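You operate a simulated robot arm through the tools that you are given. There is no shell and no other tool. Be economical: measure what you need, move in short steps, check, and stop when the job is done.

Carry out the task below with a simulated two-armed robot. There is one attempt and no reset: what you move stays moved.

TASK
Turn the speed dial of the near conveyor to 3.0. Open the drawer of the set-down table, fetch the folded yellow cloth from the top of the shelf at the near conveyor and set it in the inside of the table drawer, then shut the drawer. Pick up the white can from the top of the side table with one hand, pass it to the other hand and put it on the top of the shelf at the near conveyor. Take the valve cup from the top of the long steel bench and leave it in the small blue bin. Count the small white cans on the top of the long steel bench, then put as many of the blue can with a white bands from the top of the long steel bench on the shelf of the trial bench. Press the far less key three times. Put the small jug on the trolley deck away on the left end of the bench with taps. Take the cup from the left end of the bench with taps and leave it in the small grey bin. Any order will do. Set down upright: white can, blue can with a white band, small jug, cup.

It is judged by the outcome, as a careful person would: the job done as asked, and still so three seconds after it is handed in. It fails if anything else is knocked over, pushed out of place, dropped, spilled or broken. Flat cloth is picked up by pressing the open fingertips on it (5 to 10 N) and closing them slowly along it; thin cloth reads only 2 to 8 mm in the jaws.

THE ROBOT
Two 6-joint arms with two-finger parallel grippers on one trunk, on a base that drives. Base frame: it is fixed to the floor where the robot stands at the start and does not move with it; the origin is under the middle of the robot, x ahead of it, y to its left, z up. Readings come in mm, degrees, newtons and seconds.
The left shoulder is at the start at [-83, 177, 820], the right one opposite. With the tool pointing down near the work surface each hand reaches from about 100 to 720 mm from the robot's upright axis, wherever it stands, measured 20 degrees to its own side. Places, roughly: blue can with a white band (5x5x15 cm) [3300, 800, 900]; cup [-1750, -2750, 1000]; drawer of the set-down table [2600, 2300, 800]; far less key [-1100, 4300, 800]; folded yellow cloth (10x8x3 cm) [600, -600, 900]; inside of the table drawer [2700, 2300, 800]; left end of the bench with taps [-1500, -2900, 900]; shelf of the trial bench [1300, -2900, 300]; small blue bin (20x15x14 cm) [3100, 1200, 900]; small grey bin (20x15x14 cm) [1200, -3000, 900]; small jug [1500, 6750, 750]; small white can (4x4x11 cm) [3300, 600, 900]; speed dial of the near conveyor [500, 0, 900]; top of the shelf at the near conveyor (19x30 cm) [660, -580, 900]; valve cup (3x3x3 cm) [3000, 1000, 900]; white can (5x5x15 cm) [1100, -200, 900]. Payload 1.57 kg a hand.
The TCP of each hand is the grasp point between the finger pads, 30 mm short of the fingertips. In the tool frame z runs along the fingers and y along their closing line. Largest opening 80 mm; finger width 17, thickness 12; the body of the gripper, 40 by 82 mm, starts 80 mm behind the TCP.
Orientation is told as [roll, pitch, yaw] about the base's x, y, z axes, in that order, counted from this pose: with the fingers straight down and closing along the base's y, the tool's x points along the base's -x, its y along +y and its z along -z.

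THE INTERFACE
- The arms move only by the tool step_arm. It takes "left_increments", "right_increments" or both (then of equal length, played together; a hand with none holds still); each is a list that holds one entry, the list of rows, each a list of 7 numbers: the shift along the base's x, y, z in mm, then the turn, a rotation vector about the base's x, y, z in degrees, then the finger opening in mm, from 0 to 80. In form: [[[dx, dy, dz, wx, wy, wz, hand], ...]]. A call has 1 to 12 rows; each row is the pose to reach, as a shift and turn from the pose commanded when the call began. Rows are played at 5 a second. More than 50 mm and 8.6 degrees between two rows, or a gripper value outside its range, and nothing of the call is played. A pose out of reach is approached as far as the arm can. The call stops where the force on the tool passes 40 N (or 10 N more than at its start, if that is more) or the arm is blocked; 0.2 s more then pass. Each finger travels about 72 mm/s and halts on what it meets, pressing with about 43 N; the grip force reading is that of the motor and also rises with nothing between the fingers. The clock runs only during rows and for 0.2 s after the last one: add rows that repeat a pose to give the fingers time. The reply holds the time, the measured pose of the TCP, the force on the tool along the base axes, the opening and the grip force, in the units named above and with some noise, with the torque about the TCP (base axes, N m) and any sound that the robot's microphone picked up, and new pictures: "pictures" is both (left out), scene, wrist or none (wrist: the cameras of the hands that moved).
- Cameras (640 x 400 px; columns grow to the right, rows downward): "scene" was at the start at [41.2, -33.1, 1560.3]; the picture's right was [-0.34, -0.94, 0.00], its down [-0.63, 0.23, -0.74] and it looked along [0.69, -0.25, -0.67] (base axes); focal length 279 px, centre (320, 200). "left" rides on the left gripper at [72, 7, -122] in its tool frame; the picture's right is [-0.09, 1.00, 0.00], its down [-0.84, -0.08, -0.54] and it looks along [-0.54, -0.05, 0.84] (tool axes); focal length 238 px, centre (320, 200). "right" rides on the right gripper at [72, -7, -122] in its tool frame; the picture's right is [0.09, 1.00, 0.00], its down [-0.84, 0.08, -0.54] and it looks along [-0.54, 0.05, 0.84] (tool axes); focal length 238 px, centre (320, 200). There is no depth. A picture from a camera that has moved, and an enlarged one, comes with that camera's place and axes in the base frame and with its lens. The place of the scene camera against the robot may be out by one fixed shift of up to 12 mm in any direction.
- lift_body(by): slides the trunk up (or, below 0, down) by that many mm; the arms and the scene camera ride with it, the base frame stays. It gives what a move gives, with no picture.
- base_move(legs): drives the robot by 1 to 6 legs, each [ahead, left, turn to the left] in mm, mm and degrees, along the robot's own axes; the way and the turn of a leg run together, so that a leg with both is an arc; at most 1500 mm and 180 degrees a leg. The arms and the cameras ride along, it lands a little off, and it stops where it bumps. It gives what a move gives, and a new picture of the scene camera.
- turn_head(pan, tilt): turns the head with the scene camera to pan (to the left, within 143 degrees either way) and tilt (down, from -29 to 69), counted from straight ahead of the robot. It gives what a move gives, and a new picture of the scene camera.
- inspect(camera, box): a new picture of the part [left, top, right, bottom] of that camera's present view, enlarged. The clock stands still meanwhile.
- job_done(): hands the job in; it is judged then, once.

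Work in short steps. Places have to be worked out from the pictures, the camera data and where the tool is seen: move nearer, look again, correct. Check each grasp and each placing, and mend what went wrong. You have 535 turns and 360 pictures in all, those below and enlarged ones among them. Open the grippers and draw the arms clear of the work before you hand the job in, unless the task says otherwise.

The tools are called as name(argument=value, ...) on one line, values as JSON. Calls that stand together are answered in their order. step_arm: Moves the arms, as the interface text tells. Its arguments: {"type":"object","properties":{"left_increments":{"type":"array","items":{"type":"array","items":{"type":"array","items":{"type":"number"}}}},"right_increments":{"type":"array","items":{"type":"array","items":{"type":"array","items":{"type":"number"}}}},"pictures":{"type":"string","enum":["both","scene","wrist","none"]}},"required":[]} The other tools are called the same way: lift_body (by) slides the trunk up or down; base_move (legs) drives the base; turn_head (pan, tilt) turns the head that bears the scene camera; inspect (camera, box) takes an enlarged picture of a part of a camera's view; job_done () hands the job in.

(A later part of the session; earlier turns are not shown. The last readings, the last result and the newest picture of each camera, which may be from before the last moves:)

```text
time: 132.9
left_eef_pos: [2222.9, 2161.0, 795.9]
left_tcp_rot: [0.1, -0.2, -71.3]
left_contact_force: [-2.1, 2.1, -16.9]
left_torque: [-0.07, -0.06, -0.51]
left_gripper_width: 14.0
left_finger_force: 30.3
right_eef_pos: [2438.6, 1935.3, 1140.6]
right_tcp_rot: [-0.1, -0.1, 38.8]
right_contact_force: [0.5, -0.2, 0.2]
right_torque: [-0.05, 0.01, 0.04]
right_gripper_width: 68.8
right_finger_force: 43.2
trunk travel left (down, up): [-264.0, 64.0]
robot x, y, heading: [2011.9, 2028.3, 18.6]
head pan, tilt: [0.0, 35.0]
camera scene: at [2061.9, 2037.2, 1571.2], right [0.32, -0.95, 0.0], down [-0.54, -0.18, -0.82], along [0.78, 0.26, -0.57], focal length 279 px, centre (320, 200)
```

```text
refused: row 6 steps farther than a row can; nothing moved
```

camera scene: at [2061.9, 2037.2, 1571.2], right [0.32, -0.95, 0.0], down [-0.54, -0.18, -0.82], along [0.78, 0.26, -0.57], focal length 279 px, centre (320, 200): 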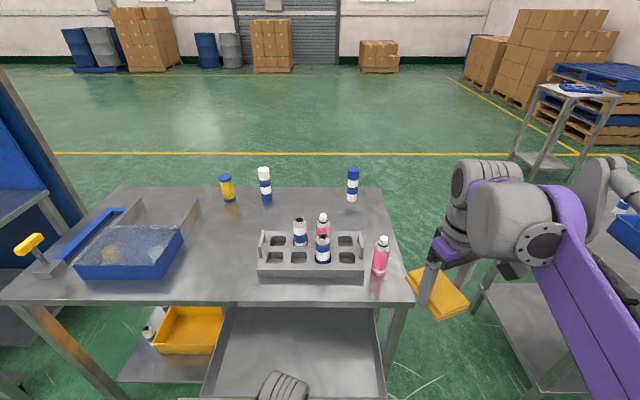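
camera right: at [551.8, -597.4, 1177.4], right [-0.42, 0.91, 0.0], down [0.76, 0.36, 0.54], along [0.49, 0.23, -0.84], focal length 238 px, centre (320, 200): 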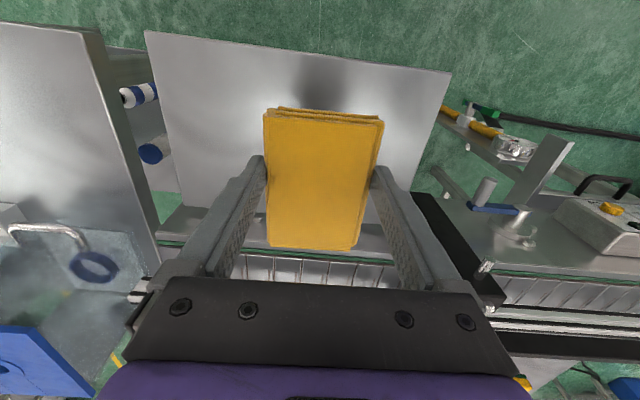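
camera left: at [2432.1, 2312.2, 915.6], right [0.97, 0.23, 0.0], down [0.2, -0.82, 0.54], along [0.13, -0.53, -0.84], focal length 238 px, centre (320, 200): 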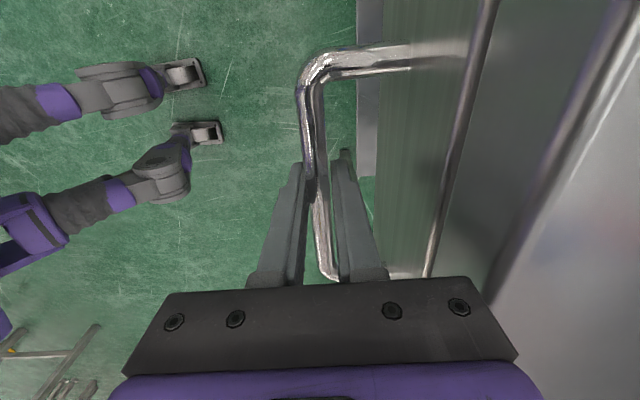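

step_arm(left_increments=[[[0, 0, 0, 0, 0, 0, 20], [0, 0, 0, 0, 0, 0, 36], [0, 0, 30, 0, 0, 0, 36], [0, 0, 70, 0, 0, 0, 36], [0, 0, 110, 0, 0, 0, 36], [-8, 25, 145, 0, 0, 0, 36], [-16, 60, 170, 0, 0, 0, 36], [-28, 95, 190, 0, 0, 0, 36], [-40, 130, 210, 0, 0, 0, 36], [-50, 165, 230, 0, 0, 0, 36]]], pictures="scene")

```text
time: 135.1
left_eef_pos: [2173.0, 2326.8, 1026.1]
left_tcp_rot: [0.0, 0.0, -71.2]
left_contact_force: [0.2, -0.1, 0.0]
left_torque: [0.01, 0.0, -0.03]
left_gripper_width: 35.8
left_finger_force: 0.0
right_eef_pos: [2438.0, 1933.3, 1139.2]
right_tcp_rot: [-0.1, -0.1, 38.7]
right_contact_force: [0.1, 0.1, -0.9]
right_torque: [-0.01, 0.0, 0.02]
right_gripper_width: 69.0
right_finger_force: 42.6
trunk travel left (down, up): [-264.0, 64.0]
robot x, y, heading: [2013.3, 2026.0, 18.7]
head pan, tilt: [0.0, 35.0]
camera scene: at [2062.3, 2037.1, 1571.3], right [0.32, -0.95, 0.0], down [-0.54, -0.18, -0.82], along [0.78, 0.26, -0.57], focal length 279 px, centre (320, 200)
```

scene: 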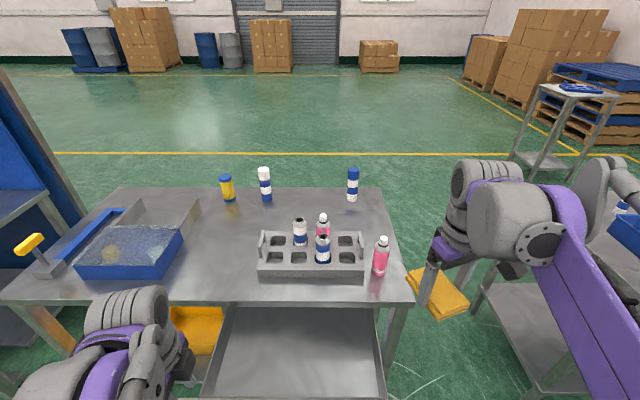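

The drawer interior is clear. I swing the cloth over its middle, aligned to the drawer.

step_arm(right_increments=[[[-9, 46, -10, 0, 0, -3.3, 46], [-18, 92, -20, 0, 0, -6.7, 46], [-27, 138, -30, 0, 0, -10, 46], [-36, 184, -40, 0, 0, -13.3, 46], [-45, 230, -50, 0, 0, -16.7, 46], [-53, 275, -65, 0, 0, -20, 46], [-53, 275, -110, 0, 0, -20, 46], [-53, 275, -150, 0, 0, -20, 46], [-53, 275, -190, 0, 0, -20, 46]]], pictures="both")

```text
time: 137.1
left_eef_pos: [2174.5, 2326.7, 1025.4]
left_tcp_rot: [0.0, 0.1, -71.3]
left_contact_force: [-1.2, 0.8, 0.0]
left_torque: [0.02, -0.01, -0.02]
left_gripper_width: 36.1
left_finger_force: 0.1
right_eef_pos: [2386.5, 2210.0, 948.5]
right_tcp_rot: [0.0, -0.1, 18.7]
right_contact_force: [-0.2, 0.0, -1.1]
right_torque: [0.02, -0.02, 0.03]
right_gripper_width: 68.7
right_finger_force: 43.1
trunk travel left (down, up): [-264.0, 64.0]
robot x, y, heading: [2013.7, 2027.5, 18.6]
head pan, tilt: [0.0, 35.0]
camera scene: at [2062.3, 2036.9, 1571.3], right [0.32, -0.95, 0.0], down [-0.54, -0.18, -0.82], along [0.78, 0.26, -0.57], focal length 279 px, centre (320, 200)
camera right: at [2319.7, 2179.4, 1071.0], right [-0.41, 0.91, 0.0], down [0.77, 0.34, 0.54], along [0.5, 0.22, -0.84], focal length 238 px, centre (320, 200)
```

scene: 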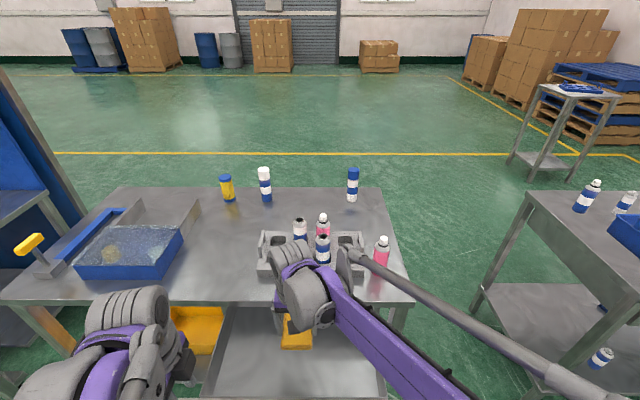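
right: 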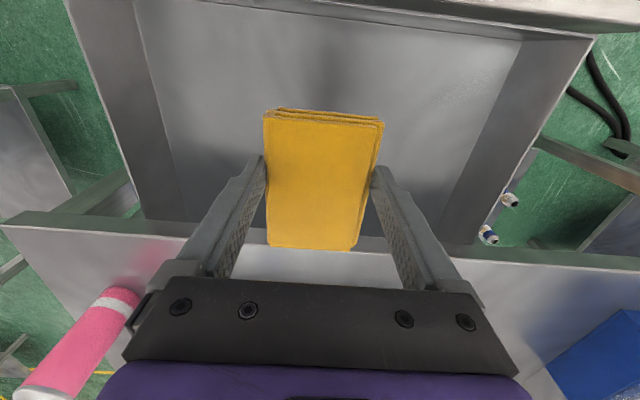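

Cloth is above the tray. I shift 25 mm toward the drawer front and lower.

step_arm(right_increments=[[[-12, -4, -20, 0, 0, 0, 46], [-24, -8, -50, 0, 0, 0, 46], [-24, -8, -85, 0, 0, 0, 46], [-24, -8, -115, 0, 0, 0, 46]]], pictures="wrist")

inspect(camera="scene", box=[190, 280, 410, 400])

```text
time: 138.1
left_eef_pos: [2173.3, 2326.2, 1026.3]
left_tcp_rot: [0.0, 0.1, -71.1]
left_contact_force: [0.1, 0.5, -0.7]
left_torque: [-0.02, 0.01, 0.0]
left_gripper_width: 36.0
left_finger_force: 0.2
right_eef_pos: [2361.6, 2201.6, 833.7]
right_tcp_rot: [-0.1, 0.0, 18.8]
right_contact_force: [-0.1, -0.4, -0.9]
right_torque: [0.0, -0.01, -0.02]
right_gripper_width: 68.6
right_finger_force: 43.0
trunk travel left (down, up): [-264.0, 64.0]
robot x, y, heading: [2013.5, 2025.8, 18.8]
head pan, tilt: [0.0, 35.0]
camera right: at [2295.9, 2171.9, 956.5], right [-0.41, 0.91, 0.0], down [0.77, 0.34, 0.54], along [0.5, 0.22, -0.84], focal length 238 px, centre (320, 200)
```

right: 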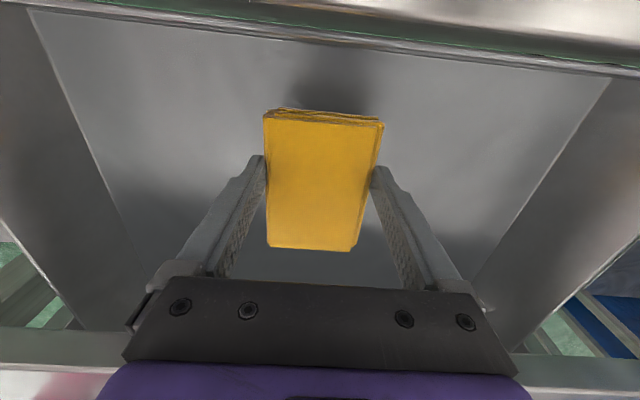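

```text
2.91 times, centred on (300, 340) of scene
camera zoom: at [2062.2, 2037.1, 1571.3], right [0.32, -0.95, 0.0], down [-0.54, -0.18, -0.82], along [0.78, 0.26, -0.57], focal length 813 px, centre (378, -207)
```

zoom: 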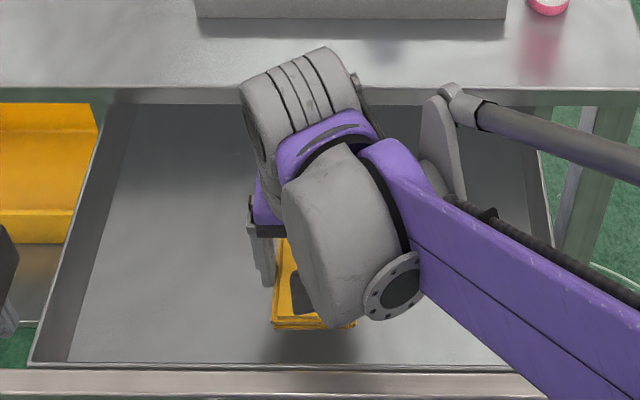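

Still clear of the tray floor. I lower in small steps until touch.

step_arm(right_increments=[[[0, 0, -6, 0, 0, 0, 46], [0, 0, -12, 0, 0, 0, 46], [0, 0, -18, 0, 0, 0, 46], [0, 0, -24, 0, 0, 0, 46]]], pictures="none")

step_arm(right_increments=[[[0, 0, -5, 0, 0, 0, 46], [0, 0, -10, 0, 0, 0, 46], [0, 0, -15, 0, 0, 0, 46]]], pictures="wrist")

```text
time: 139.1
left_eef_pos: [2173.0, 2326.7, 1025.5]
left_tcp_rot: [0.1, 0.1, -71.3]
left_contact_force: [0.3, -0.4, 0.3]
left_torque: [-0.01, -0.01, -0.02]
left_gripper_width: 36.4
left_finger_force: 0.0
right_eef_pos: [2360.9, 2199.8, 811.5]
right_tcp_rot: [-0.1, -0.1, 18.6]
right_contact_force: [-0.3, -0.6, -0.6]
right_torque: [-0.02, -0.01, 0.02]
right_gripper_width: 68.4
right_finger_force: 43.3
trunk travel left (down, up): [-264.0, 64.0]
robot x, y, heading: [2011.9, 2027.2, 18.7]
head pan, tilt: [0.0, 35.0]
```

```text
time: 139.9
left_eef_pos: [2174.5, 2327.1, 1025.8]
left_tcp_rot: [0.2, 0.1, -71.2]
left_contact_force: [-0.7, -0.9, 0.3]
left_torque: [0.02, 0.03, 0.01]
left_gripper_width: 35.9
left_finger_force: 0.0
right_eef_pos: [2361.7, 2200.1, 796.1]
right_tcp_rot: [0.0, -0.1, 18.7]
right_contact_force: [-0.5, 0.7, 0.0]
right_torque: [0.02, 0.02, 0.02]
right_gripper_width: 69.0
right_finger_force: 43.0
trunk travel left (down, up): [-264.0, 64.0]
robot x, y, heading: [2011.8, 2023.5, 18.6]
head pan, tilt: [0.0, 35.0]
camera right: at [2294.9, 2170.9, 917.3], right [-0.41, 0.91, 0.0], down [0.77, 0.34, 0.54], along [0.5, 0.22, -0.84], focal length 238 px, centre (320, 200)
```

right: 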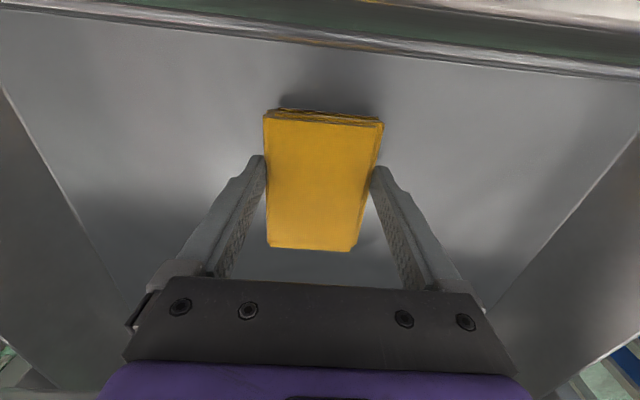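

step_arm(right_increments=[[[0, 0, -5, 0, 0, 0, 46], [0, 0, -10, 0, 0, 0, 46], [0, 0, -15, 0, 0, 0, 46]]], pictures="none")

```text
time: 140.6
left_eef_pos: [2172.1, 2325.8, 1025.2]
left_tcp_rot: [0.2, 0.1, -71.2]
left_contact_force: [0.4, -0.3, -0.2]
left_torque: [0.01, -0.03, 0.0]
left_gripper_width: 35.8
left_finger_force: 0.0
right_eef_pos: [2361.6, 2200.9, 784.4]
right_tcp_rot: [0.0, -0.2, 18.7]
right_contact_force: [-0.5, -1.9, 29.7]
right_torque: [0.09, -0.2, -0.03]
right_gripper_width: 68.8
right_finger_force: 43.2
trunk travel left (down, up): [-264.0, 64.0]
robot x, y, heading: [2015.1, 2028.0, 18.8]
head pan, tilt: [0.0, 35.0]
stopped in row 3 (right hand): the force on the tool passed its limit at 48 N (the readings are from after the stop); the commanded pose is now the measured one
```

The cloth touches the tray floor. I open slowly, then lift out.

step_arm(right_increments=[[[0, 0, 1, 0, 0, 0, 72], [0, 0, 1, 0, 0, 0, 80], [0, 0, 1, 0, 0, 0, 80], [0, 0, 25, 0, 0, 0, 80], [0, 0, 65, 0, 0, 0, 80], [0, 0, 110, 0, 0, 0, 80], [0, 0, 155, 0, 0, 0, 80]]], pictures="wrist")

```text
time: 142.2
left_eef_pos: [2172.6, 2327.3, 1025.0]
left_tcp_rot: [0.1, 0.2, -71.2]
left_contact_force: [0.0, 0.1, -0.2]
left_torque: [0.05, 0.0, -0.02]
left_gripper_width: 35.9
left_finger_force: 0.0
right_eef_pos: [2361.6, 2201.5, 941.1]
right_tcp_rot: [-0.1, -0.2, 18.8]
right_contact_force: [-0.6, 0.5, -0.6]
right_torque: [0.03, 0.0, 0.0]
right_gripper_width: 80.1
right_finger_force: 0.0
trunk travel left (down, up): [-264.0, 64.0]
robot x, y, heading: [2012.5, 2025.4, 18.5]
head pan, tilt: [0.0, 35.0]
camera right: at [2295.6, 2171.9, 1062.7], right [-0.41, 0.91, 0.0], down [0.77, 0.34, 0.54], along [0.5, 0.22, -0.84], focal length 238 px, centre (320, 200)
```

right: 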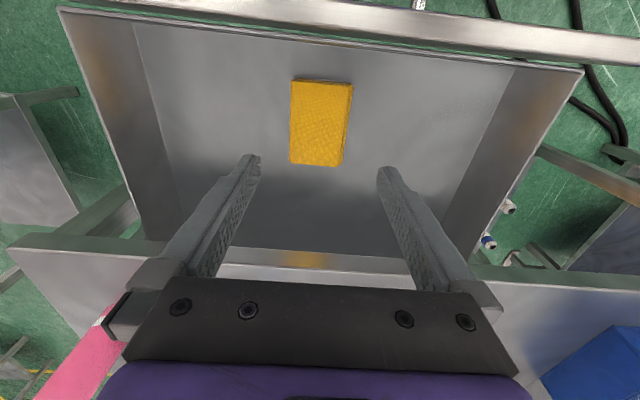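

Cloth lies in the tray. I move the right hand up and away, and bring the left hand back onto the bar by the same path.

step_arm(left_increments=[[[0, 0, 0, 0, 0, 0, 36], [0, 0, 0, 0, 0, 0, 36], [10, -35, -20, 0, 0, 0, 36], [22, -70, -40, 0, 0, 0, 36], [34, -105, -60, 0, 0, 0, 36], [42, -140, -85, 0, 0, 0, 36], [50, -166, -120, 0, 0, 0, 36], [50, -166, -160, 0, 0, 0, 36]]], right_increments=[[[0, 0, 48, 0, 0, 0, 80], [0, -10, 96, 0, 0, 0, 80], [10, -45, 125, 0, 0, 0, 80], [20, -85, 145, 0, 0, 0, 80], [30, -125, 165, 0, 0, 0, 80], [40, -165, 180, 0, 0, 0, 80], [50, -205, 190, 0, 0, 0, 80], [60, -235, 190, 0, 0, 0, 80]]], pictures="wrist")

```text
time: 144.0
left_eef_pos: [2225.5, 2161.8, 864.5]
left_tcp_rot: [-0.1, 0.1, -71.1]
left_contact_force: [-0.4, -0.4, -0.1]
left_torque: [-0.02, 0.0, -0.02]
left_gripper_width: 36.2
left_finger_force: 0.0
right_eef_pos: [2424.6, 1966.2, 1128.6]
right_tcp_rot: [0.1, -0.1, 18.7]
right_contact_force: [-1.0, -1.0, -0.2]
right_torque: [0.0, -0.02, 0.0]
right_gripper_width: 80.2
right_finger_force: 0.0
trunk travel left (down, up): [-264.0, 64.0]
robot x, y, heading: [2011.2, 2024.8, 18.6]
head pan, tilt: [0.0, 35.0]
camera right: at [2357.8, 1935.9, 1251.1], right [-0.41, 0.91, 0.0], down [0.77, 0.34, 0.54], along [0.5, 0.22, -0.84], focal length 238 px, centre (320, 200)
camera left: at [2207.3, 2230.0, 986.0], right [0.97, 0.23, 0.0], down [0.2, -0.82, 0.54], along [0.13, -0.53, -0.84], focal length 238 px, centre (320, 200)
```

right: 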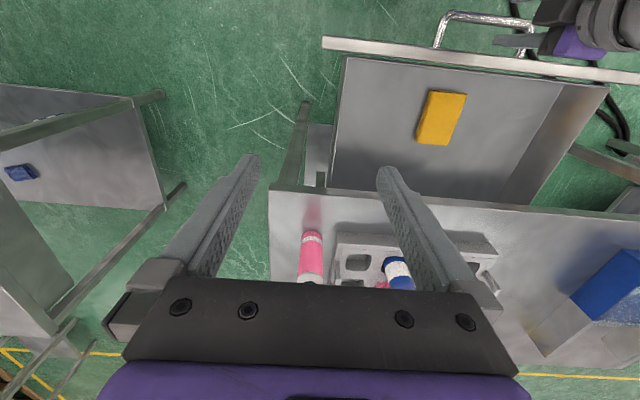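
left: 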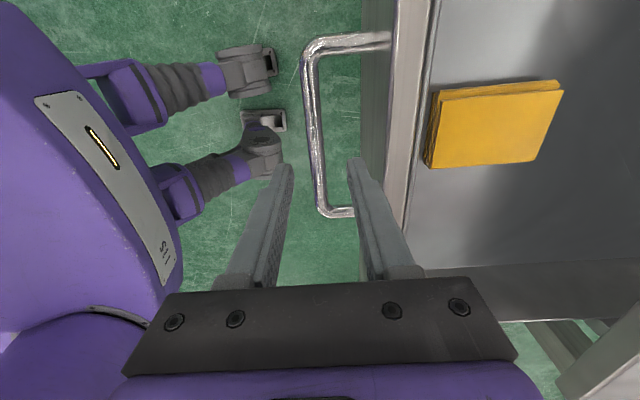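

Bar lies between the fingers again. I descend, grip and push the drawer in.

step_arm(left_increments=[[[0, 0, -35, 0, 0, 0, 36], [0, 0, -69, 0, 0, 0, 36], [0, 0, -69, 0, 0, 0, 20], [0, 0, -69, 0, 0, 0, 8], [0, 0, -69, 0, 0, 0, 5], [19, 6, -69, 0, 0, 0, 5], [38, 13, -69, 0, 0, 0, 5], [57, 20, -69, 0, 0, 0, 5], [76, 27, -69, 0, 0, 0, 5], [95, 33, -69, 0, 0, 0, 5], [114, 39, -69, 0, 0, 0, 5], [133, 46, -69, 0, 0, 0, 5]]], pictures="none")

step_arm(left_increments=[[[19, 7, 0, 0, 0, 0, 5], [38, 13, 0, 0, 0, 0, 5], [57, 20, 0, 0, 0, 0, 5], [76, 27, 0, 0, 0, 0, 5], [90, 32, 0, 0, 0, 0, 5]]], pictures="scene")

```text
time: 146.6
left_eef_pos: [2358.7, 2204.2, 798.1]
left_tcp_rot: [-0.1, 0.1, -71.3]
left_contact_force: [7.0, -16.5, -10.2]
left_torque: [-0.09, -0.05, -0.54]
left_gripper_width: 13.9
left_finger_force: 30.3
right_eef_pos: [2425.3, 1965.0, 1128.3]
right_tcp_rot: [0.0, -0.1, 18.8]
right_contact_force: [0.0, 0.5, 0.3]
right_torque: [-0.02, 0.02, 0.02]
right_gripper_width: 80.2
right_finger_force: 0.1
trunk travel left (down, up): [-264.0, 64.0]
robot x, y, heading: [2013.0, 2025.5, 18.6]
head pan, tilt: [0.0, 35.0]
```

```text
time: 147.8
left_eef_pos: [2447.3, 2236.1, 796.4]
left_tcp_rot: [0.1, 0.0, -71.4]
left_contact_force: [7.9, -17.5, -2.2]
left_torque: [-0.03, -0.02, -0.5]
left_gripper_width: 13.7
left_finger_force: 29.8
right_eef_pos: [2425.3, 1965.9, 1129.3]
right_tcp_rot: [0.0, -0.1, 18.7]
right_contact_force: [-0.4, 0.5, 0.0]
right_torque: [0.0, -0.02, 0.01]
right_gripper_width: 79.8
right_finger_force: 0.2
trunk travel left (down, up): [-264.0, 64.0]
robot x, y, heading: [2013.9, 2027.8, 18.7]
head pan, tilt: [0.0, 35.0]
camera scene: at [2063.4, 2034.7, 1571.3], right [0.32, -0.95, 0.0], down [-0.54, -0.18, -0.82], along [0.78, 0.26, -0.57], focal length 279 px, centre (320, 200)
```

scene: 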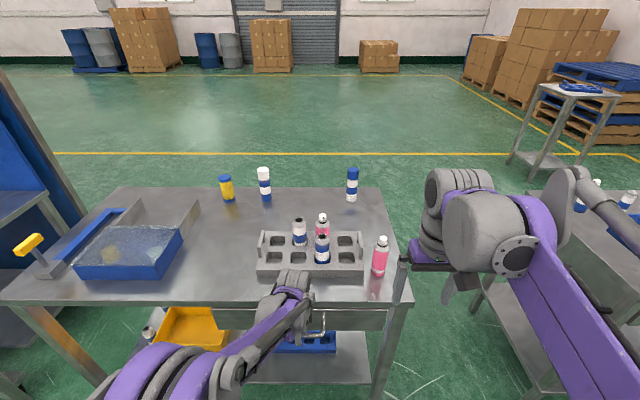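

Nearly shut. I push a few more millimetres until it stops.

step_arm(left_increments=[[[3, 2, 0, 0, 0, 0, 5], [5, 3, 0, 0, 0, 0, 5], [7, 4, 0, 0, 0, 0, 5], [9, 5, 0, 0, 0, 0, 5]]], pictures="none")

inspect(camera="scene", box=[200, 280, 420, 400])

```text
time: 148.8
left_eef_pos: [2451.8, 2240.5, 797.0]
left_tcp_rot: [-0.1, 0.1, -71.2]
left_contact_force: [-19.7, -26.4, -2.6]
left_torque: [-0.06, 0.08, -0.39]
left_gripper_width: 13.9
left_finger_force: 30.4
right_eef_pos: [2420.7, 1964.3, 1129.5]
right_tcp_rot: [-0.1, -0.3, 18.8]
right_contact_force: [0.4, 0.0, -0.4]
right_torque: [0.01, -0.02, -0.01]
right_gripper_width: 79.9
right_finger_force: 0.0
trunk travel left (down, up): [-264.0, 64.0]
robot x, y, heading: [2008.0, 2021.0, 18.9]
head pan, tilt: [0.0, 35.0]
```

```text
2.91 times, centred on (310, 340) of scene
camera zoom: at [2059.3, 2033.5, 1571.2], right [0.32, -0.95, 0.0], down [-0.54, -0.18, -0.82], along [0.78, 0.26, -0.57], focal length 813 px, centre (349, -207)
```

zoom: 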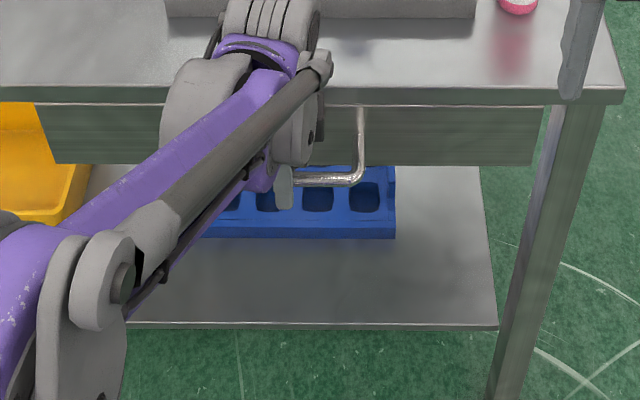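

Drawer is shut against its stop. I release, rise straight up, then turn the left tool back.

step_arm(left_increments=[[[0, 0, 0, 0, 0, 0, 20], [0, 0, 0, 0, 0, 0, 36], [0, 0, 30, 0, 0, 0, 36], [0, 0, 75, 0, 0, 0, 36], [0, 0, 120, 0, 0, 0, 36], [-15, 0, 165, 0, 0, 0, 50], [-30, 0, 210, 0, 0, 0, 60], [-45, 10, 255, 0, 0, 0, 60], [-60, 15, 300, 0, 0, 0, 60], [-70, 20, 340, 0, 0, 0, 60]]], pictures="none")

step_arm(left_increments=[[[0, 0, 0, 0, 0, 8.2, 60], [0, 0, 0, 0, 0, 16.4, 60], [0, 0, 0, 0, 0, 24.6, 60], [0, 0, 0, 0, 0, 32.8, 60], [0, 0, 0, 0, 0, 41, 60], [0, 0, 0, 0, 0, 49.2, 60], [0, 0, 0, 0, 0, 57.4, 60], [0, 0, 0, 0, 0, 65.6, 60], [0, 0, 0, 0, 0, 73.8, 60], [0, 0, 0, 0, 0, 82, 60], [0, 0, 0, 0, 0, 90, 60]]], pictures="scene")

inspect(camera="scene", box=[180, 270, 420, 370])

```text
time: 149.5
left_eef_pos: [2453.5, 2244.5, 800.3]
left_tcp_rot: [-0.1, 0.2, -71.2]
left_contact_force: [-2.6, -0.5, 6.1]
left_torque: [0.0, -0.51, -0.07]
left_gripper_width: 36.1
left_finger_force: 0.1
right_eef_pos: [2423.0, 1967.4, 1129.9]
right_tcp_rot: [-0.2, -0.2, 18.8]
right_contact_force: [0.2, 0.0, 0.5]
right_torque: [0.01, -0.01, -0.04]
right_gripper_width: 80.3
right_finger_force: 0.0
trunk travel left (down, up): [-264.0, 64.0]
robot x, y, heading: [2015.6, 2025.9, 18.8]
head pan, tilt: [0.0, 35.0]
stopped in row 3 (left hand): the force on the tool passed its limit at 52 N (the readings are from after the stop); the commanded pose is now the measured one
```

```text
time: 151.7
left_eef_pos: [2451.9, 2242.6, 800.7]
left_tcp_rot: [-0.1, 0.4, -3.5]
left_contact_force: [-8.6, 2.7, 8.4]
left_torque: [-0.77, -0.75, -4.03]
left_gripper_width: 79.8
left_finger_force: 11.1
right_eef_pos: [2420.6, 1967.1, 1129.5]
right_tcp_rot: [-0.1, -0.2, 18.6]
right_contact_force: [-0.4, -0.2, 0.1]
right_torque: [-0.04, -0.02, 0.02]
right_gripper_width: 79.9
right_finger_force: 0.1
trunk travel left (down, up): [-264.0, 64.0]
robot x, y, heading: [2011.9, 2029.4, 18.7]
head pan, tilt: [0.0, 35.0]
stopped in row 11 (left hand): the arm was blocked; the commanded pose is now the measured one
camera scene: at [2059.5, 2037.2, 1571.4], right [0.32, -0.95, 0.0], down [-0.54, -0.18, -0.82], along [0.78, 0.26, -0.57], focal length 279 px, centre (320, 200)
```

scene: 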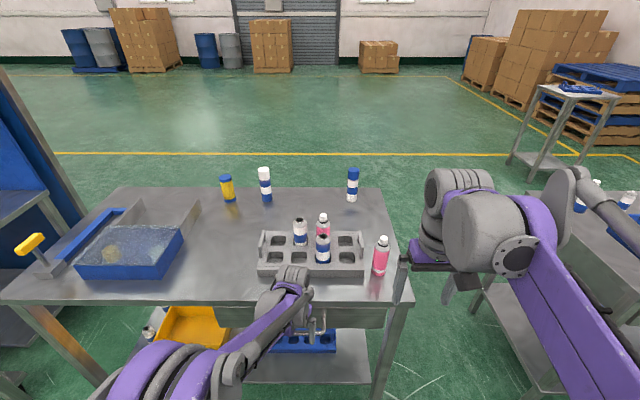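

```text
2.67 times, centred on (300, 320) of scene
camera zoom: at [2059.5, 2037.2, 1571.4], right [0.32, -0.95, 0.0], down [-0.54, -0.18, -0.82], along [0.78, 0.26, -0.57], focal length 745 px, centre (373, -120)
```

zoom: 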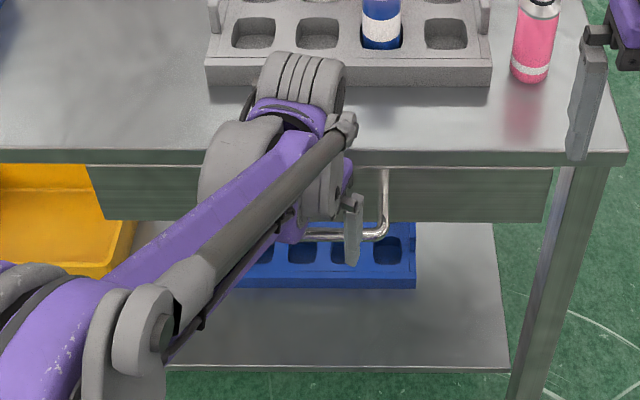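

The rise was blocked and the turn then ran with the bar still between the fingers; I must undo it. I rotate the left hand back to its former yaw, narrowing the fingers, step by step.

step_arm(left_increments=[[[-2, -1, 0, 0, 0, -7.5, 78], [-3, -1, 0, 0, 0, -15, 74], [-3, -1, 0, 0, 0, -22.5, 68], [-3, -1, 0, 0, 0, -30, 60]]], pictures="wrist")

```text
time: 152.7
left_eef_pos: [2447.9, 2242.8, 799.5]
left_tcp_rot: [0.0, 0.3, -33.1]
left_contact_force: [-11.2, 2.4, -0.1]
left_torque: [-0.25, -0.85, 0.34]
left_gripper_width: 60.2
left_finger_force: 0.1
right_eef_pos: [2422.2, 1967.6, 1129.7]
right_tcp_rot: [-0.1, -0.2, 18.7]
right_contact_force: [0.1, -0.1, 0.3]
right_torque: [0.01, 0.01, 0.03]
right_gripper_width: 80.1
right_finger_force: 0.1
trunk travel left (down, up): [-264.0, 64.0]
robot x, y, heading: [2011.6, 2026.5, 18.6]
head pan, tilt: [0.0, 35.0]
camera left: at [2391.6, 2286.9, 920.9], right [0.62, 0.78, 0.0], down [0.66, -0.52, 0.54], along [0.42, -0.33, -0.84], focal length 238 px, centre (320, 200)
```

left: 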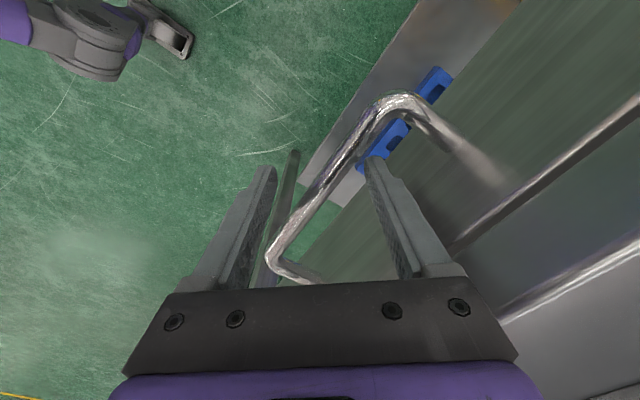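

Torque shows the gripper body is touching the table edge ~77 mm above the TCP. I pull back 12 mm, keep turning, and check.

step_arm(left_increments=[[[-6, -2, 0, 0, 0, -4, 60], [-10, -4, 0, 0, 0, -12, 52], [-10, -4, 0, 0, 0, -20, 46], [-10, -4, 0, 0, 0, -28, 42], [-10, -4, 0, 0, 0, -36, 40]]], pictures="wrist")

```text
time: 153.9
left_eef_pos: [2439.6, 2238.8, 799.4]
left_tcp_rot: [0.0, 0.3, -69.2]
left_contact_force: [-0.3, -0.5, 0.2]
left_torque: [-0.02, -0.03, 0.0]
left_gripper_width: 40.1
left_finger_force: 0.1
right_eef_pos: [2422.4, 1967.1, 1129.8]
right_tcp_rot: [-0.1, -0.2, 18.7]
right_contact_force: [0.9, 0.2, -0.3]
right_torque: [-0.02, -0.01, -0.03]
right_gripper_width: 80.1
right_finger_force: 0.0
trunk travel left (down, up): [-264.0, 64.0]
robot x, y, heading: [2015.1, 2027.0, 18.5]
head pan, tilt: [0.0, 35.0]
camera left: at [2419.9, 2307.3, 921.3], right [0.96, 0.27, 0.0], down [0.23, -0.81, 0.54], along [0.14, -0.52, -0.84], focal length 238 px, centre (320, 200)
```

left: 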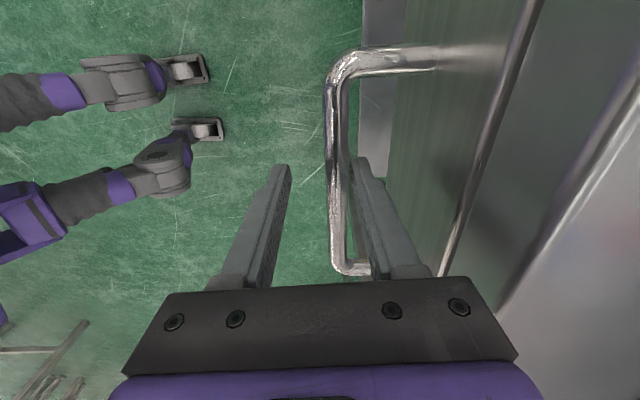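

Free of contact, bar between the fingers. Now straight up.

step_arm(left_increments=[[[0, 0, 15, 0, 0, 0, 40], [0, 0, 35, 0, 0, 0, 40], [0, 0, 70, 0, 0, 0, 40], [0, 0, 110, 0, 0, 0, 40], [-15, 0, 150, 0, 0, 0, 50], [-30, 0, 195, 0, 0, 0, 60], [-45, 10, 235, 0, 0, 0, 60], [-60, 15, 280, 0, 0, 0, 60], [-70, 20, 320, 0, 0, 0, 60]]], pictures="scene")

```text
time: 155.9
left_eef_pos: [2369.2, 2258.3, 1121.5]
left_tcp_rot: [0.0, 0.5, -69.0]
left_contact_force: [-0.1, 0.2, 0.5]
left_torque: [0.0, -0.02, -0.02]
left_gripper_width: 60.2
left_finger_force: 0.1
right_eef_pos: [2422.6, 1965.1, 1129.1]
right_tcp_rot: [-0.1, -0.2, 18.8]
right_contact_force: [0.5, -0.1, -1.0]
right_torque: [-0.03, -0.01, -0.01]
right_gripper_width: 80.2
right_finger_force: 0.1
trunk travel left (down, up): [-264.0, 64.0]
robot x, y, heading: [2012.4, 2025.7, 18.7]
head pan, tilt: [0.0, 35.0]
camera scene: at [2061.2, 2036.8, 1571.3], right [0.32, -0.95, 0.0], down [-0.54, -0.18, -0.82], along [0.78, 0.26, -0.57], focal length 279 px, centre (320, 200)
```

scene: 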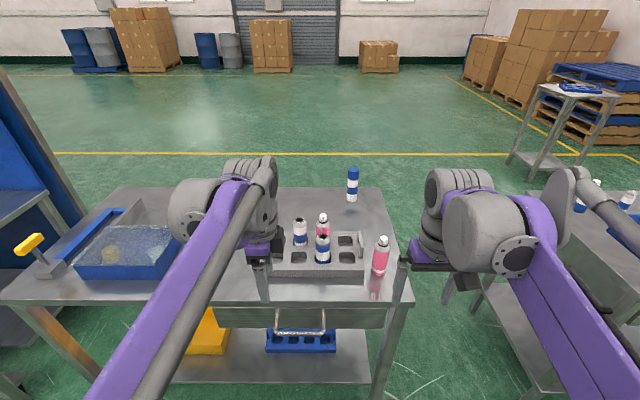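

Drawer shut, table undisturbed. I turn the left wrist back and drive right along to the long steel bench.

step_arm(left_increments=[[[0, 0, 8, 0, 0, 8.2, 60], [0, 0, 16, 0, 0, 16.4, 60], [0, 0, 24, 0, 0, 24.6, 60], [0, 0, 32, 0, 0, 32.8, 60], [0, 0, 40, 0, 0, 41, 60], [0, 0, 48, 0, 0, 49.2, 60], [0, 0, 56, 0, 0, 57.4, 60], [0, 0, 64, 0, 0, 65.6, 60], [0, 0, 64, 0, 0, 73.8, 60], [0, 0, 64, 0, 0, 82, 60], [0, 0, 64, 0, 0, 88, 60]]], pictures="none")

base_move(legs=[[-100, 0, 0], [0, -1234, 0], [100, 0, 0]])

```text
time: 158.3
left_eef_pos: [2368.6, 2258.3, 1183.9]
left_tcp_rot: [0.0, 0.4, 19.2]
left_contact_force: [0.7, 1.4, 0.3]
left_torque: [0.0, 0.01, 0.01]
left_gripper_width: 60.0
left_finger_force: 0.0
right_eef_pos: [2421.7, 1965.1, 1129.9]
right_tcp_rot: [-0.1, -0.3, 18.7]
right_contact_force: [0.8, 0.7, 0.3]
right_torque: [0.0, -0.02, -0.01]
right_gripper_width: 80.0
right_finger_force: 0.2
trunk travel left (down, up): [-264.0, 64.0]
robot x, y, heading: [2015.3, 2024.5, 18.6]
head pan, tilt: [0.0, 35.0]
```

```text
time: 171.1
left_eef_pos: [2771.0, 1061.3, 1182.8]
left_tcp_rot: [0.0, 0.4, 18.7]
left_contact_force: [0.5, -0.3, -0.4]
left_torque: [-0.02, 0.0, 0.01]
left_gripper_width: 60.0
left_finger_force: 0.0
right_eef_pos: [2823.4, 769.5, 1128.6]
right_tcp_rot: [-0.1, -0.2, 18.7]
right_contact_force: [-0.5, 0.4, -0.6]
right_torque: [-0.02, -0.01, -0.01]
right_gripper_width: 80.1
right_finger_force: 0.1
trunk travel left (down, up): [-264.0, 64.0]
robot x, y, heading: [2417.4, 833.1, 18.6]
head pan, tilt: [0.0, 35.0]
camera scene: at [2463.2, 840.8, 1571.2], right [0.32, -0.95, 0.0], down [-0.54, -0.18, -0.82], along [0.78, 0.26, -0.57], focal length 279 px, centre (320, 200)
```

scene: 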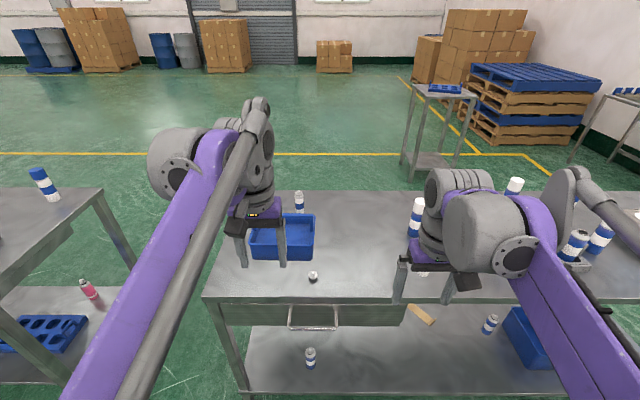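

Blue bin and a small cup-like object are ahead. I enlarge to see items on the bench.

inspect(camera="scene", box=[230, 180, 390, 290])

turn_head(pan=-35, tilt=30)

```text
3.64 times, centred on (310, 235) of scene
camera zoom: at [2463.2, 840.8, 1571.2], right [0.32, -0.95, 0.0], down [-0.54, -0.18, -0.82], along [0.78, 0.26, -0.57], focal length 1016 px, centre (356, 73)
```

zoom: 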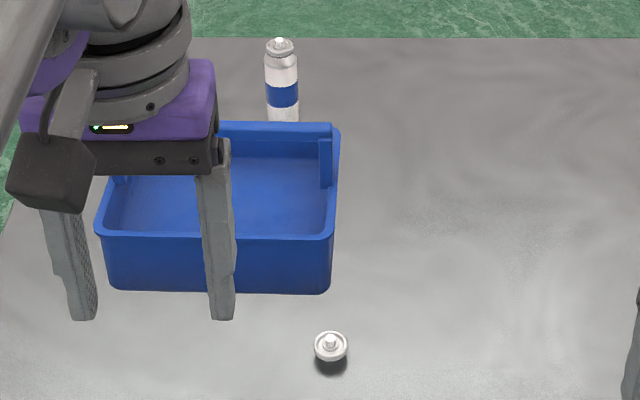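

```text
time: 172.1
left_eef_pos: [2772.6, 1061.7, 1182.9]
left_tcp_rot: [0.0, 0.5, 18.7]
left_contact_force: [-0.1, -0.1, -0.1]
left_torque: [-0.04, -0.02, 0.0]
left_gripper_width: 60.1
left_finger_force: 0.0
right_eef_pos: [2823.3, 769.7, 1128.7]
right_tcp_rot: [0.1, -0.2, 18.6]
right_contact_force: [-0.2, -1.0, -0.3]
right_torque: [-0.01, 0.04, 0.0]
right_gripper_width: 80.1
right_finger_force: 0.0
trunk travel left (down, up): [-264.0, 64.0]
robot x, y, heading: [2415.8, 829.7, 18.4]
head pan, tilt: [-35.0, 30.0]
camera scene: at [2466.6, 787.2, 1579.1], right [-0.28, -0.96, 0.0], down [-0.48, 0.14, -0.87], along [0.83, -0.24, -0.5], focal length 279 px, centre (320, 200)
```

scene: 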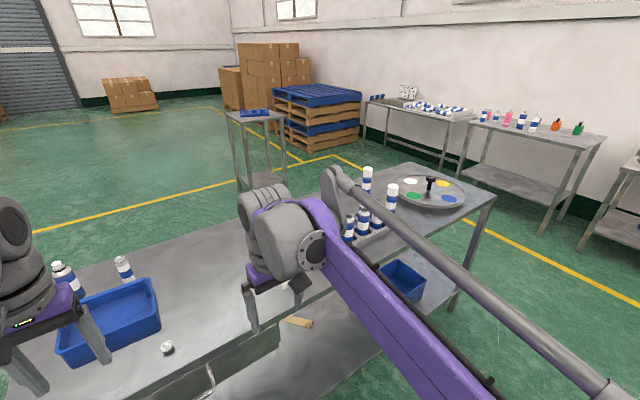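

The valve cup sits at about [3012,1046,880]. I drive 100 mm closer and bring the left hand over for a close view.

base_move(legs=[[100, 0, 0]])

step_arm(left_increments=[[[20, -13, -35, 0, 0, 0, 60], [40, -26, -70, 0, 0, 0, 60], [60, -39, -105, 0, 0, 0, 60], [80, -52, -140, 0, 0, 0, 60], [94, -63, -170, 0, 0, 0, 60]]], pictures="wrist")

```text
time: 173.3
left_eef_pos: [2867.1, 1093.4, 1183.4]
left_tcp_rot: [0.0, 0.5, 19.0]
left_contact_force: [0.3, 0.6, 0.0]
left_torque: [0.0, 0.01, 0.01]
left_gripper_width: 59.5
left_finger_force: 0.1
right_eef_pos: [2918.5, 801.5, 1129.1]
right_tcp_rot: [0.0, -0.2, 18.6]
right_contact_force: [-0.2, 0.2, 0.7]
right_torque: [0.0, -0.01, -0.02]
right_gripper_width: 79.9
right_finger_force: 0.2
trunk travel left (down, up): [-264.0, 64.0]
robot x, y, heading: [2508.1, 860.8, 18.4]
head pan, tilt: [-35.0, 30.0]
camera scene: at [2561.5, 819.1, 1579.0], right [-0.28, -0.96, 0.0], down [-0.48, 0.14, -0.87], along [0.83, -0.24, -0.5], focal length 279 px, centre (320, 200)
```

scene: 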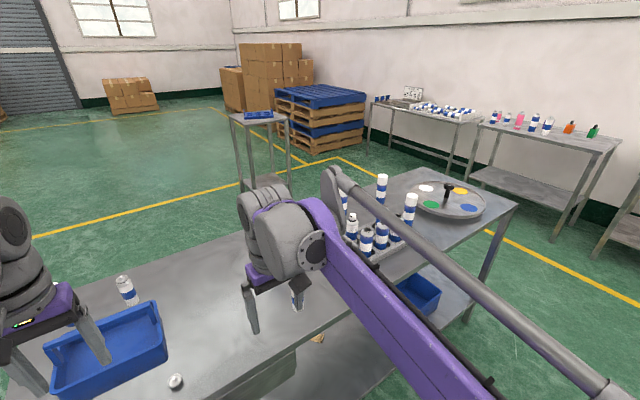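

```text
time: 174.5
left_eef_pos: [2960.3, 1029.2, 1013.3]
left_tcp_rot: [0.0, 0.4, 18.9]
left_contact_force: [0.2, 0.3, -0.2]
left_torque: [-0.01, 0.0, -0.01]
left_gripper_width: 59.9
left_finger_force: 0.1
right_eef_pos: [2919.6, 801.5, 1129.3]
right_tcp_rot: [0.1, -0.2, 18.6]
right_contact_force: [0.6, 0.4, -0.6]
right_torque: [-0.01, -0.02, 0.02]
right_gripper_width: 80.1
right_finger_force: 0.0
trunk travel left (down, up): [-264.0, 64.0]
robot x, y, heading: [2511.5, 861.1, 18.5]
head pan, tilt: [-35.0, 30.0]
camera left: at [2890.4, 1012.4, 1134.1], right [-0.24, 0.97, 0.0], down [0.82, 0.2, 0.54], along [0.52, 0.13, -0.84], focal length 238 px, centre (320, 200)
```

left: 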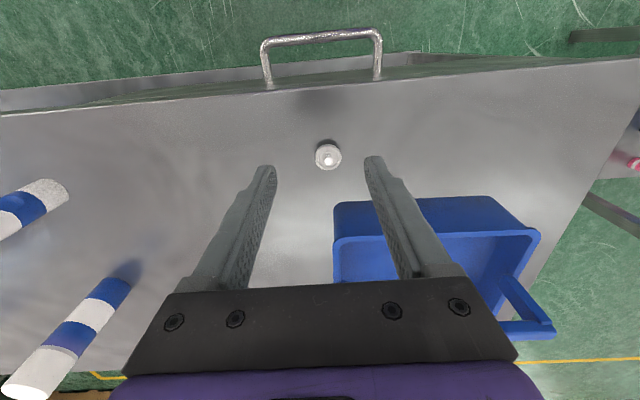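

Cup estimated at [2981,1044]. I centre over it and lower partway.

step_arm(left_increments=[[[10, 7, -20, 0, 0, 0, 60], [21, 15, -45, 0, 0, 0, 60], [21, 15, -65, 0, 0, 0, 60]]], pictures="wrist")

```text
time: 175.3
left_eef_pos: [2980.5, 1046.4, 947.5]
left_tcp_rot: [0.0, 0.4, 18.8]
left_contact_force: [0.6, 0.3, -0.2]
left_torque: [0.01, -0.02, -0.02]
left_gripper_width: 60.0
left_finger_force: 0.0
right_eef_pos: [2919.4, 801.7, 1128.1]
right_tcp_rot: [-0.1, -0.3, 18.5]
right_contact_force: [-0.4, -0.9, -1.1]
right_torque: [0.0, -0.02, 0.01]
right_gripper_width: 79.8
right_finger_force: 0.0
trunk travel left (down, up): [-264.0, 64.0]
robot x, y, heading: [2511.3, 865.0, 18.4]
head pan, tilt: [-35.0, 30.0]
camera left: at [2911.1, 1029.2, 1068.8], right [-0.23, 0.97, 0.0], down [0.82, 0.2, 0.54], along [0.52, 0.13, -0.84], focal length 238 px, centre (320, 200)
```

left: 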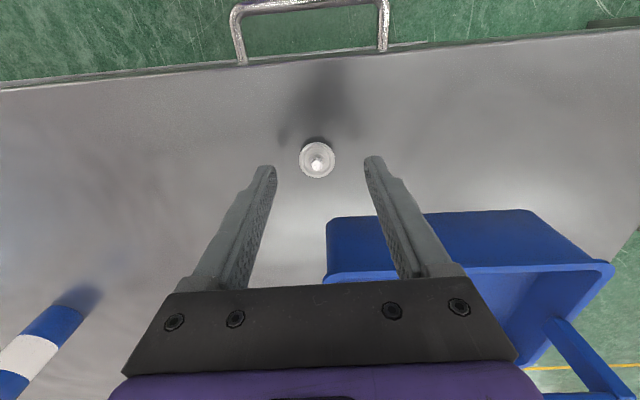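

Centred. Lower 28 mm so tips are beside the cup, then close.

step_arm(left_increments=[[[2, 0, -10, 0, 0, 0, 60], [2, 0, -20, 0, 0, 0, 60], [2, 0, -28, 0, 0, 0, 60], [2, 0, -28, 0, 0, 0, 60]]], pictures="wrist")

```text
time: 176.3
left_eef_pos: [2982.8, 1046.3, 919.0]
left_tcp_rot: [0.1, 0.3, 18.9]
left_contact_force: [0.4, -0.9, 0.1]
left_torque: [0.01, -0.02, 0.0]
left_gripper_width: 59.9
left_finger_force: 0.1
right_eef_pos: [2919.5, 801.5, 1129.7]
right_tcp_rot: [0.0, -0.2, 18.6]
right_contact_force: [-0.5, -0.3, -0.1]
right_torque: [0.0, 0.01, 0.02]
right_gripper_width: 80.3
right_finger_force: 0.0
trunk travel left (down, up): [-264.0, 64.0]
robot x, y, heading: [2507.1, 862.5, 18.6]
head pan, tilt: [-35.0, 30.0]
camera left: at [2913.1, 1028.7, 1041.4], right [-0.23, 0.97, 0.0], down [0.82, 0.2, 0.54], along [0.52, 0.13, -0.84], focal length 238 px, centre (320, 200)
```

left: 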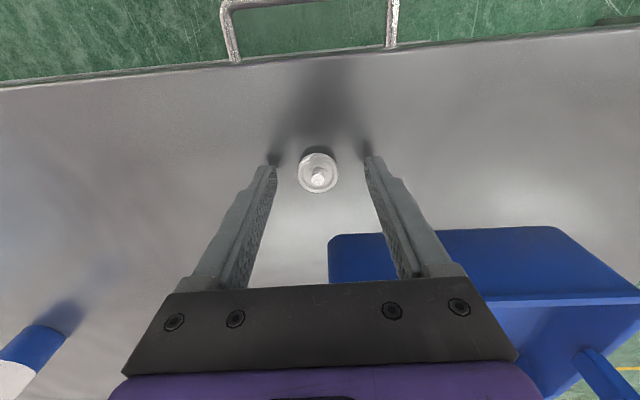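

step_arm(left_increments=[[[2, 0, -4, 0, 0, 0, 60], [2, 0, -4, 0, 0, 0, 45], [2, 0, -4, 0, 0, 0, 32], [2, 0, -4, 0, 0, 0, 20], [2, 0, -4, 0, 0, 0, 15], [2, 0, -4, 0, 0, 0, 15]]], pictures="wrist")

```text
time: 177.7
left_eef_pos: [2984.9, 1045.7, 915.8]
left_tcp_rot: [0.0, 0.4, 18.9]
left_contact_force: [0.3, -0.1, 0.6]
left_torque: [0.03, 0.01, 0.0]
left_gripper_width: 24.5
left_finger_force: 36.3
right_eef_pos: [2919.5, 801.7, 1128.5]
right_tcp_rot: [0.0, -0.2, 18.7]
right_contact_force: [0.1, 0.8, -0.7]
right_torque: [-0.03, 0.02, 0.02]
right_gripper_width: 79.8
right_finger_force: 0.0
trunk travel left (down, up): [-264.0, 64.0]
robot x, y, heading: [2511.3, 864.0, 18.2]
head pan, tilt: [-35.0, 30.0]
camera left: at [2915.3, 1028.9, 1037.8], right [-0.23, 0.97, 0.0], down [0.82, 0.2, 0.54], along [0.52, 0.13, -0.84], focal length 238 px, centre (320, 200)
```

left: 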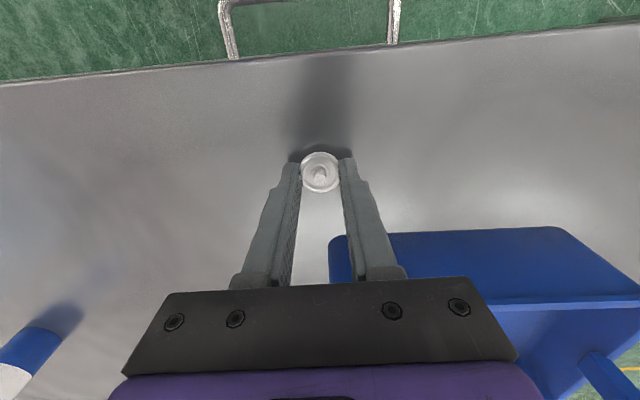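

Gripped (24.5 mm). I lift 190 mm and carry it over the blue bin.

step_arm(left_increments=[[[0, 0, 40, 0, 0, 0, 15], [0, 0, 85, 0, 0, 0, 15], [0, 0, 130, 0, 0, 0, 15], [0, 0, 175, 0, 0, 0, 15], [5, 30, 195, 0, 0, 0, 15], [25, 65, 195, 0, 0, 0, 15], [50, 95, 195, 0, 0, 0, 15], [75, 120, 195, 0, 0, 0, 15]]], pictures="wrist")

```text
time: 179.5
left_eef_pos: [3038.2, 1159.6, 1093.6]
left_tcp_rot: [0.0, 0.5, 18.8]
left_contact_force: [-0.1, 0.1, -0.1]
left_torque: [-0.01, 0.0, -0.02]
left_gripper_width: 24.7
left_finger_force: 36.4
left hand out of reach, approached as far as the arm can: row 8
right_eef_pos: [2919.0, 802.4, 1128.4]
right_tcp_rot: [-0.2, -0.2, 18.6]
right_contact_force: [-0.1, 0.5, 0.3]
right_torque: [0.02, -0.03, 0.01]
right_gripper_width: 79.9
right_finger_force: 0.1
trunk travel left (down, up): [-264.0, 64.0]
robot x, y, heading: [2512.2, 862.6, 18.4]
head pan, tilt: [-35.0, 30.0]
camera left: at [2968.1, 1142.8, 1215.7], right [-0.23, 0.97, 0.0], down [0.82, 0.2, 0.54], along [0.52, 0.12, -0.84], focal length 238 px, centre (320, 200)
```

left: 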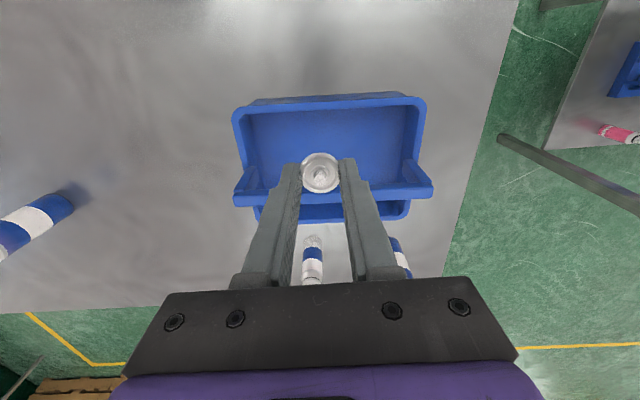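

The bin lies centred right under the hand. I lower into it to about 30 mm above its floor and release.

step_arm(left_increments=[[[0, 0, -40, 0, 0, 0, 15], [0, 0, -80, 0, 0, 0, 15], [0, 0, -120, 0, 0, 0, 15], [0, 0, -145, 0, 0, 0, 15], [0, 0, -145, 0, 0, 0, 15]]], pictures="wrist")

```text
time: 180.7
left_eef_pos: [3038.9, 1159.3, 952.5]
left_tcp_rot: [0.1, 0.4, 18.9]
left_contact_force: [0.0, -0.1, 0.1]
left_torque: [-0.02, -0.03, -0.02]
left_gripper_width: 24.3
left_finger_force: 37.5
right_eef_pos: [2918.9, 801.3, 1128.4]
right_tcp_rot: [-0.1, -0.1, 18.5]
right_contact_force: [-0.5, 0.5, -0.4]
right_torque: [-0.02, -0.01, -0.01]
right_gripper_width: 80.1
right_finger_force: 0.1
trunk travel left (down, up): [-264.0, 64.0]
robot x, y, heading: [2508.9, 860.3, 18.6]
head pan, tilt: [-35.0, 30.0]
camera left: at [2968.4, 1142.6, 1074.4], right [-0.23, 0.97, 0.0], down [0.82, 0.2, 0.54], along [0.52, 0.13, -0.84], focal length 238 px, centre (320, 200)
```

left: 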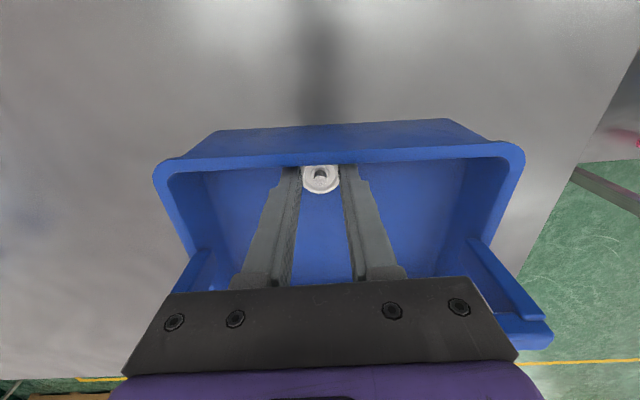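

Inside the bin, near its front wall. I go 25 mm further in and 12 mm lower, then open.

step_arm(left_increments=[[[12, 4, 0, 0, 0, 0, 15], [24, 8, -6, 0, 0, 0, 15], [24, 8, -12, 0, 0, 0, 15], [24, 8, -12, 0, 0, 0, 15], [24, 8, -12, 0, 0, 0, 40], [24, 8, -12, 0, 0, 0, 45], [24, 8, -12, 0, 0, 0, 45]]], pictures="wrist")

```text
time: 181.5
left_eef_pos: [3060.1, 1166.0, 946.0]
left_tcp_rot: [0.0, 0.4, 18.9]
left_contact_force: [-3.9, -1.3, 23.4]
left_torque: [-0.01, 0.02, 0.04]
left_gripper_width: 24.7
left_finger_force: 36.4
right_eef_pos: [2917.0, 800.6, 1129.9]
right_tcp_rot: [-0.1, -0.2, 18.7]
right_contact_force: [0.3, 0.0, -0.6]
right_torque: [0.01, 0.0, 0.0]
right_gripper_width: 79.9
right_finger_force: 0.1
trunk travel left (down, up): [-264.0, 64.0]
robot x, y, heading: [2511.8, 860.2, 18.4]
head pan, tilt: [-35.0, 30.0]
stopped in row 4 (left hand): the force on the tool passed its limit at 44 N (the readings are from after the stop); the commanded pose is now the measured one
camera left: at [2990.5, 1149.2, 1066.9], right [-0.23, 0.97, 0.0], down [0.82, 0.2, 0.54], along [0.52, 0.13, -0.84], focal length 238 px, centre (320, 200)
```

left: 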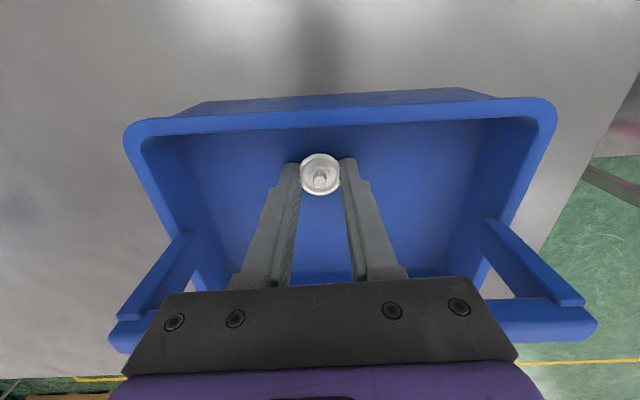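

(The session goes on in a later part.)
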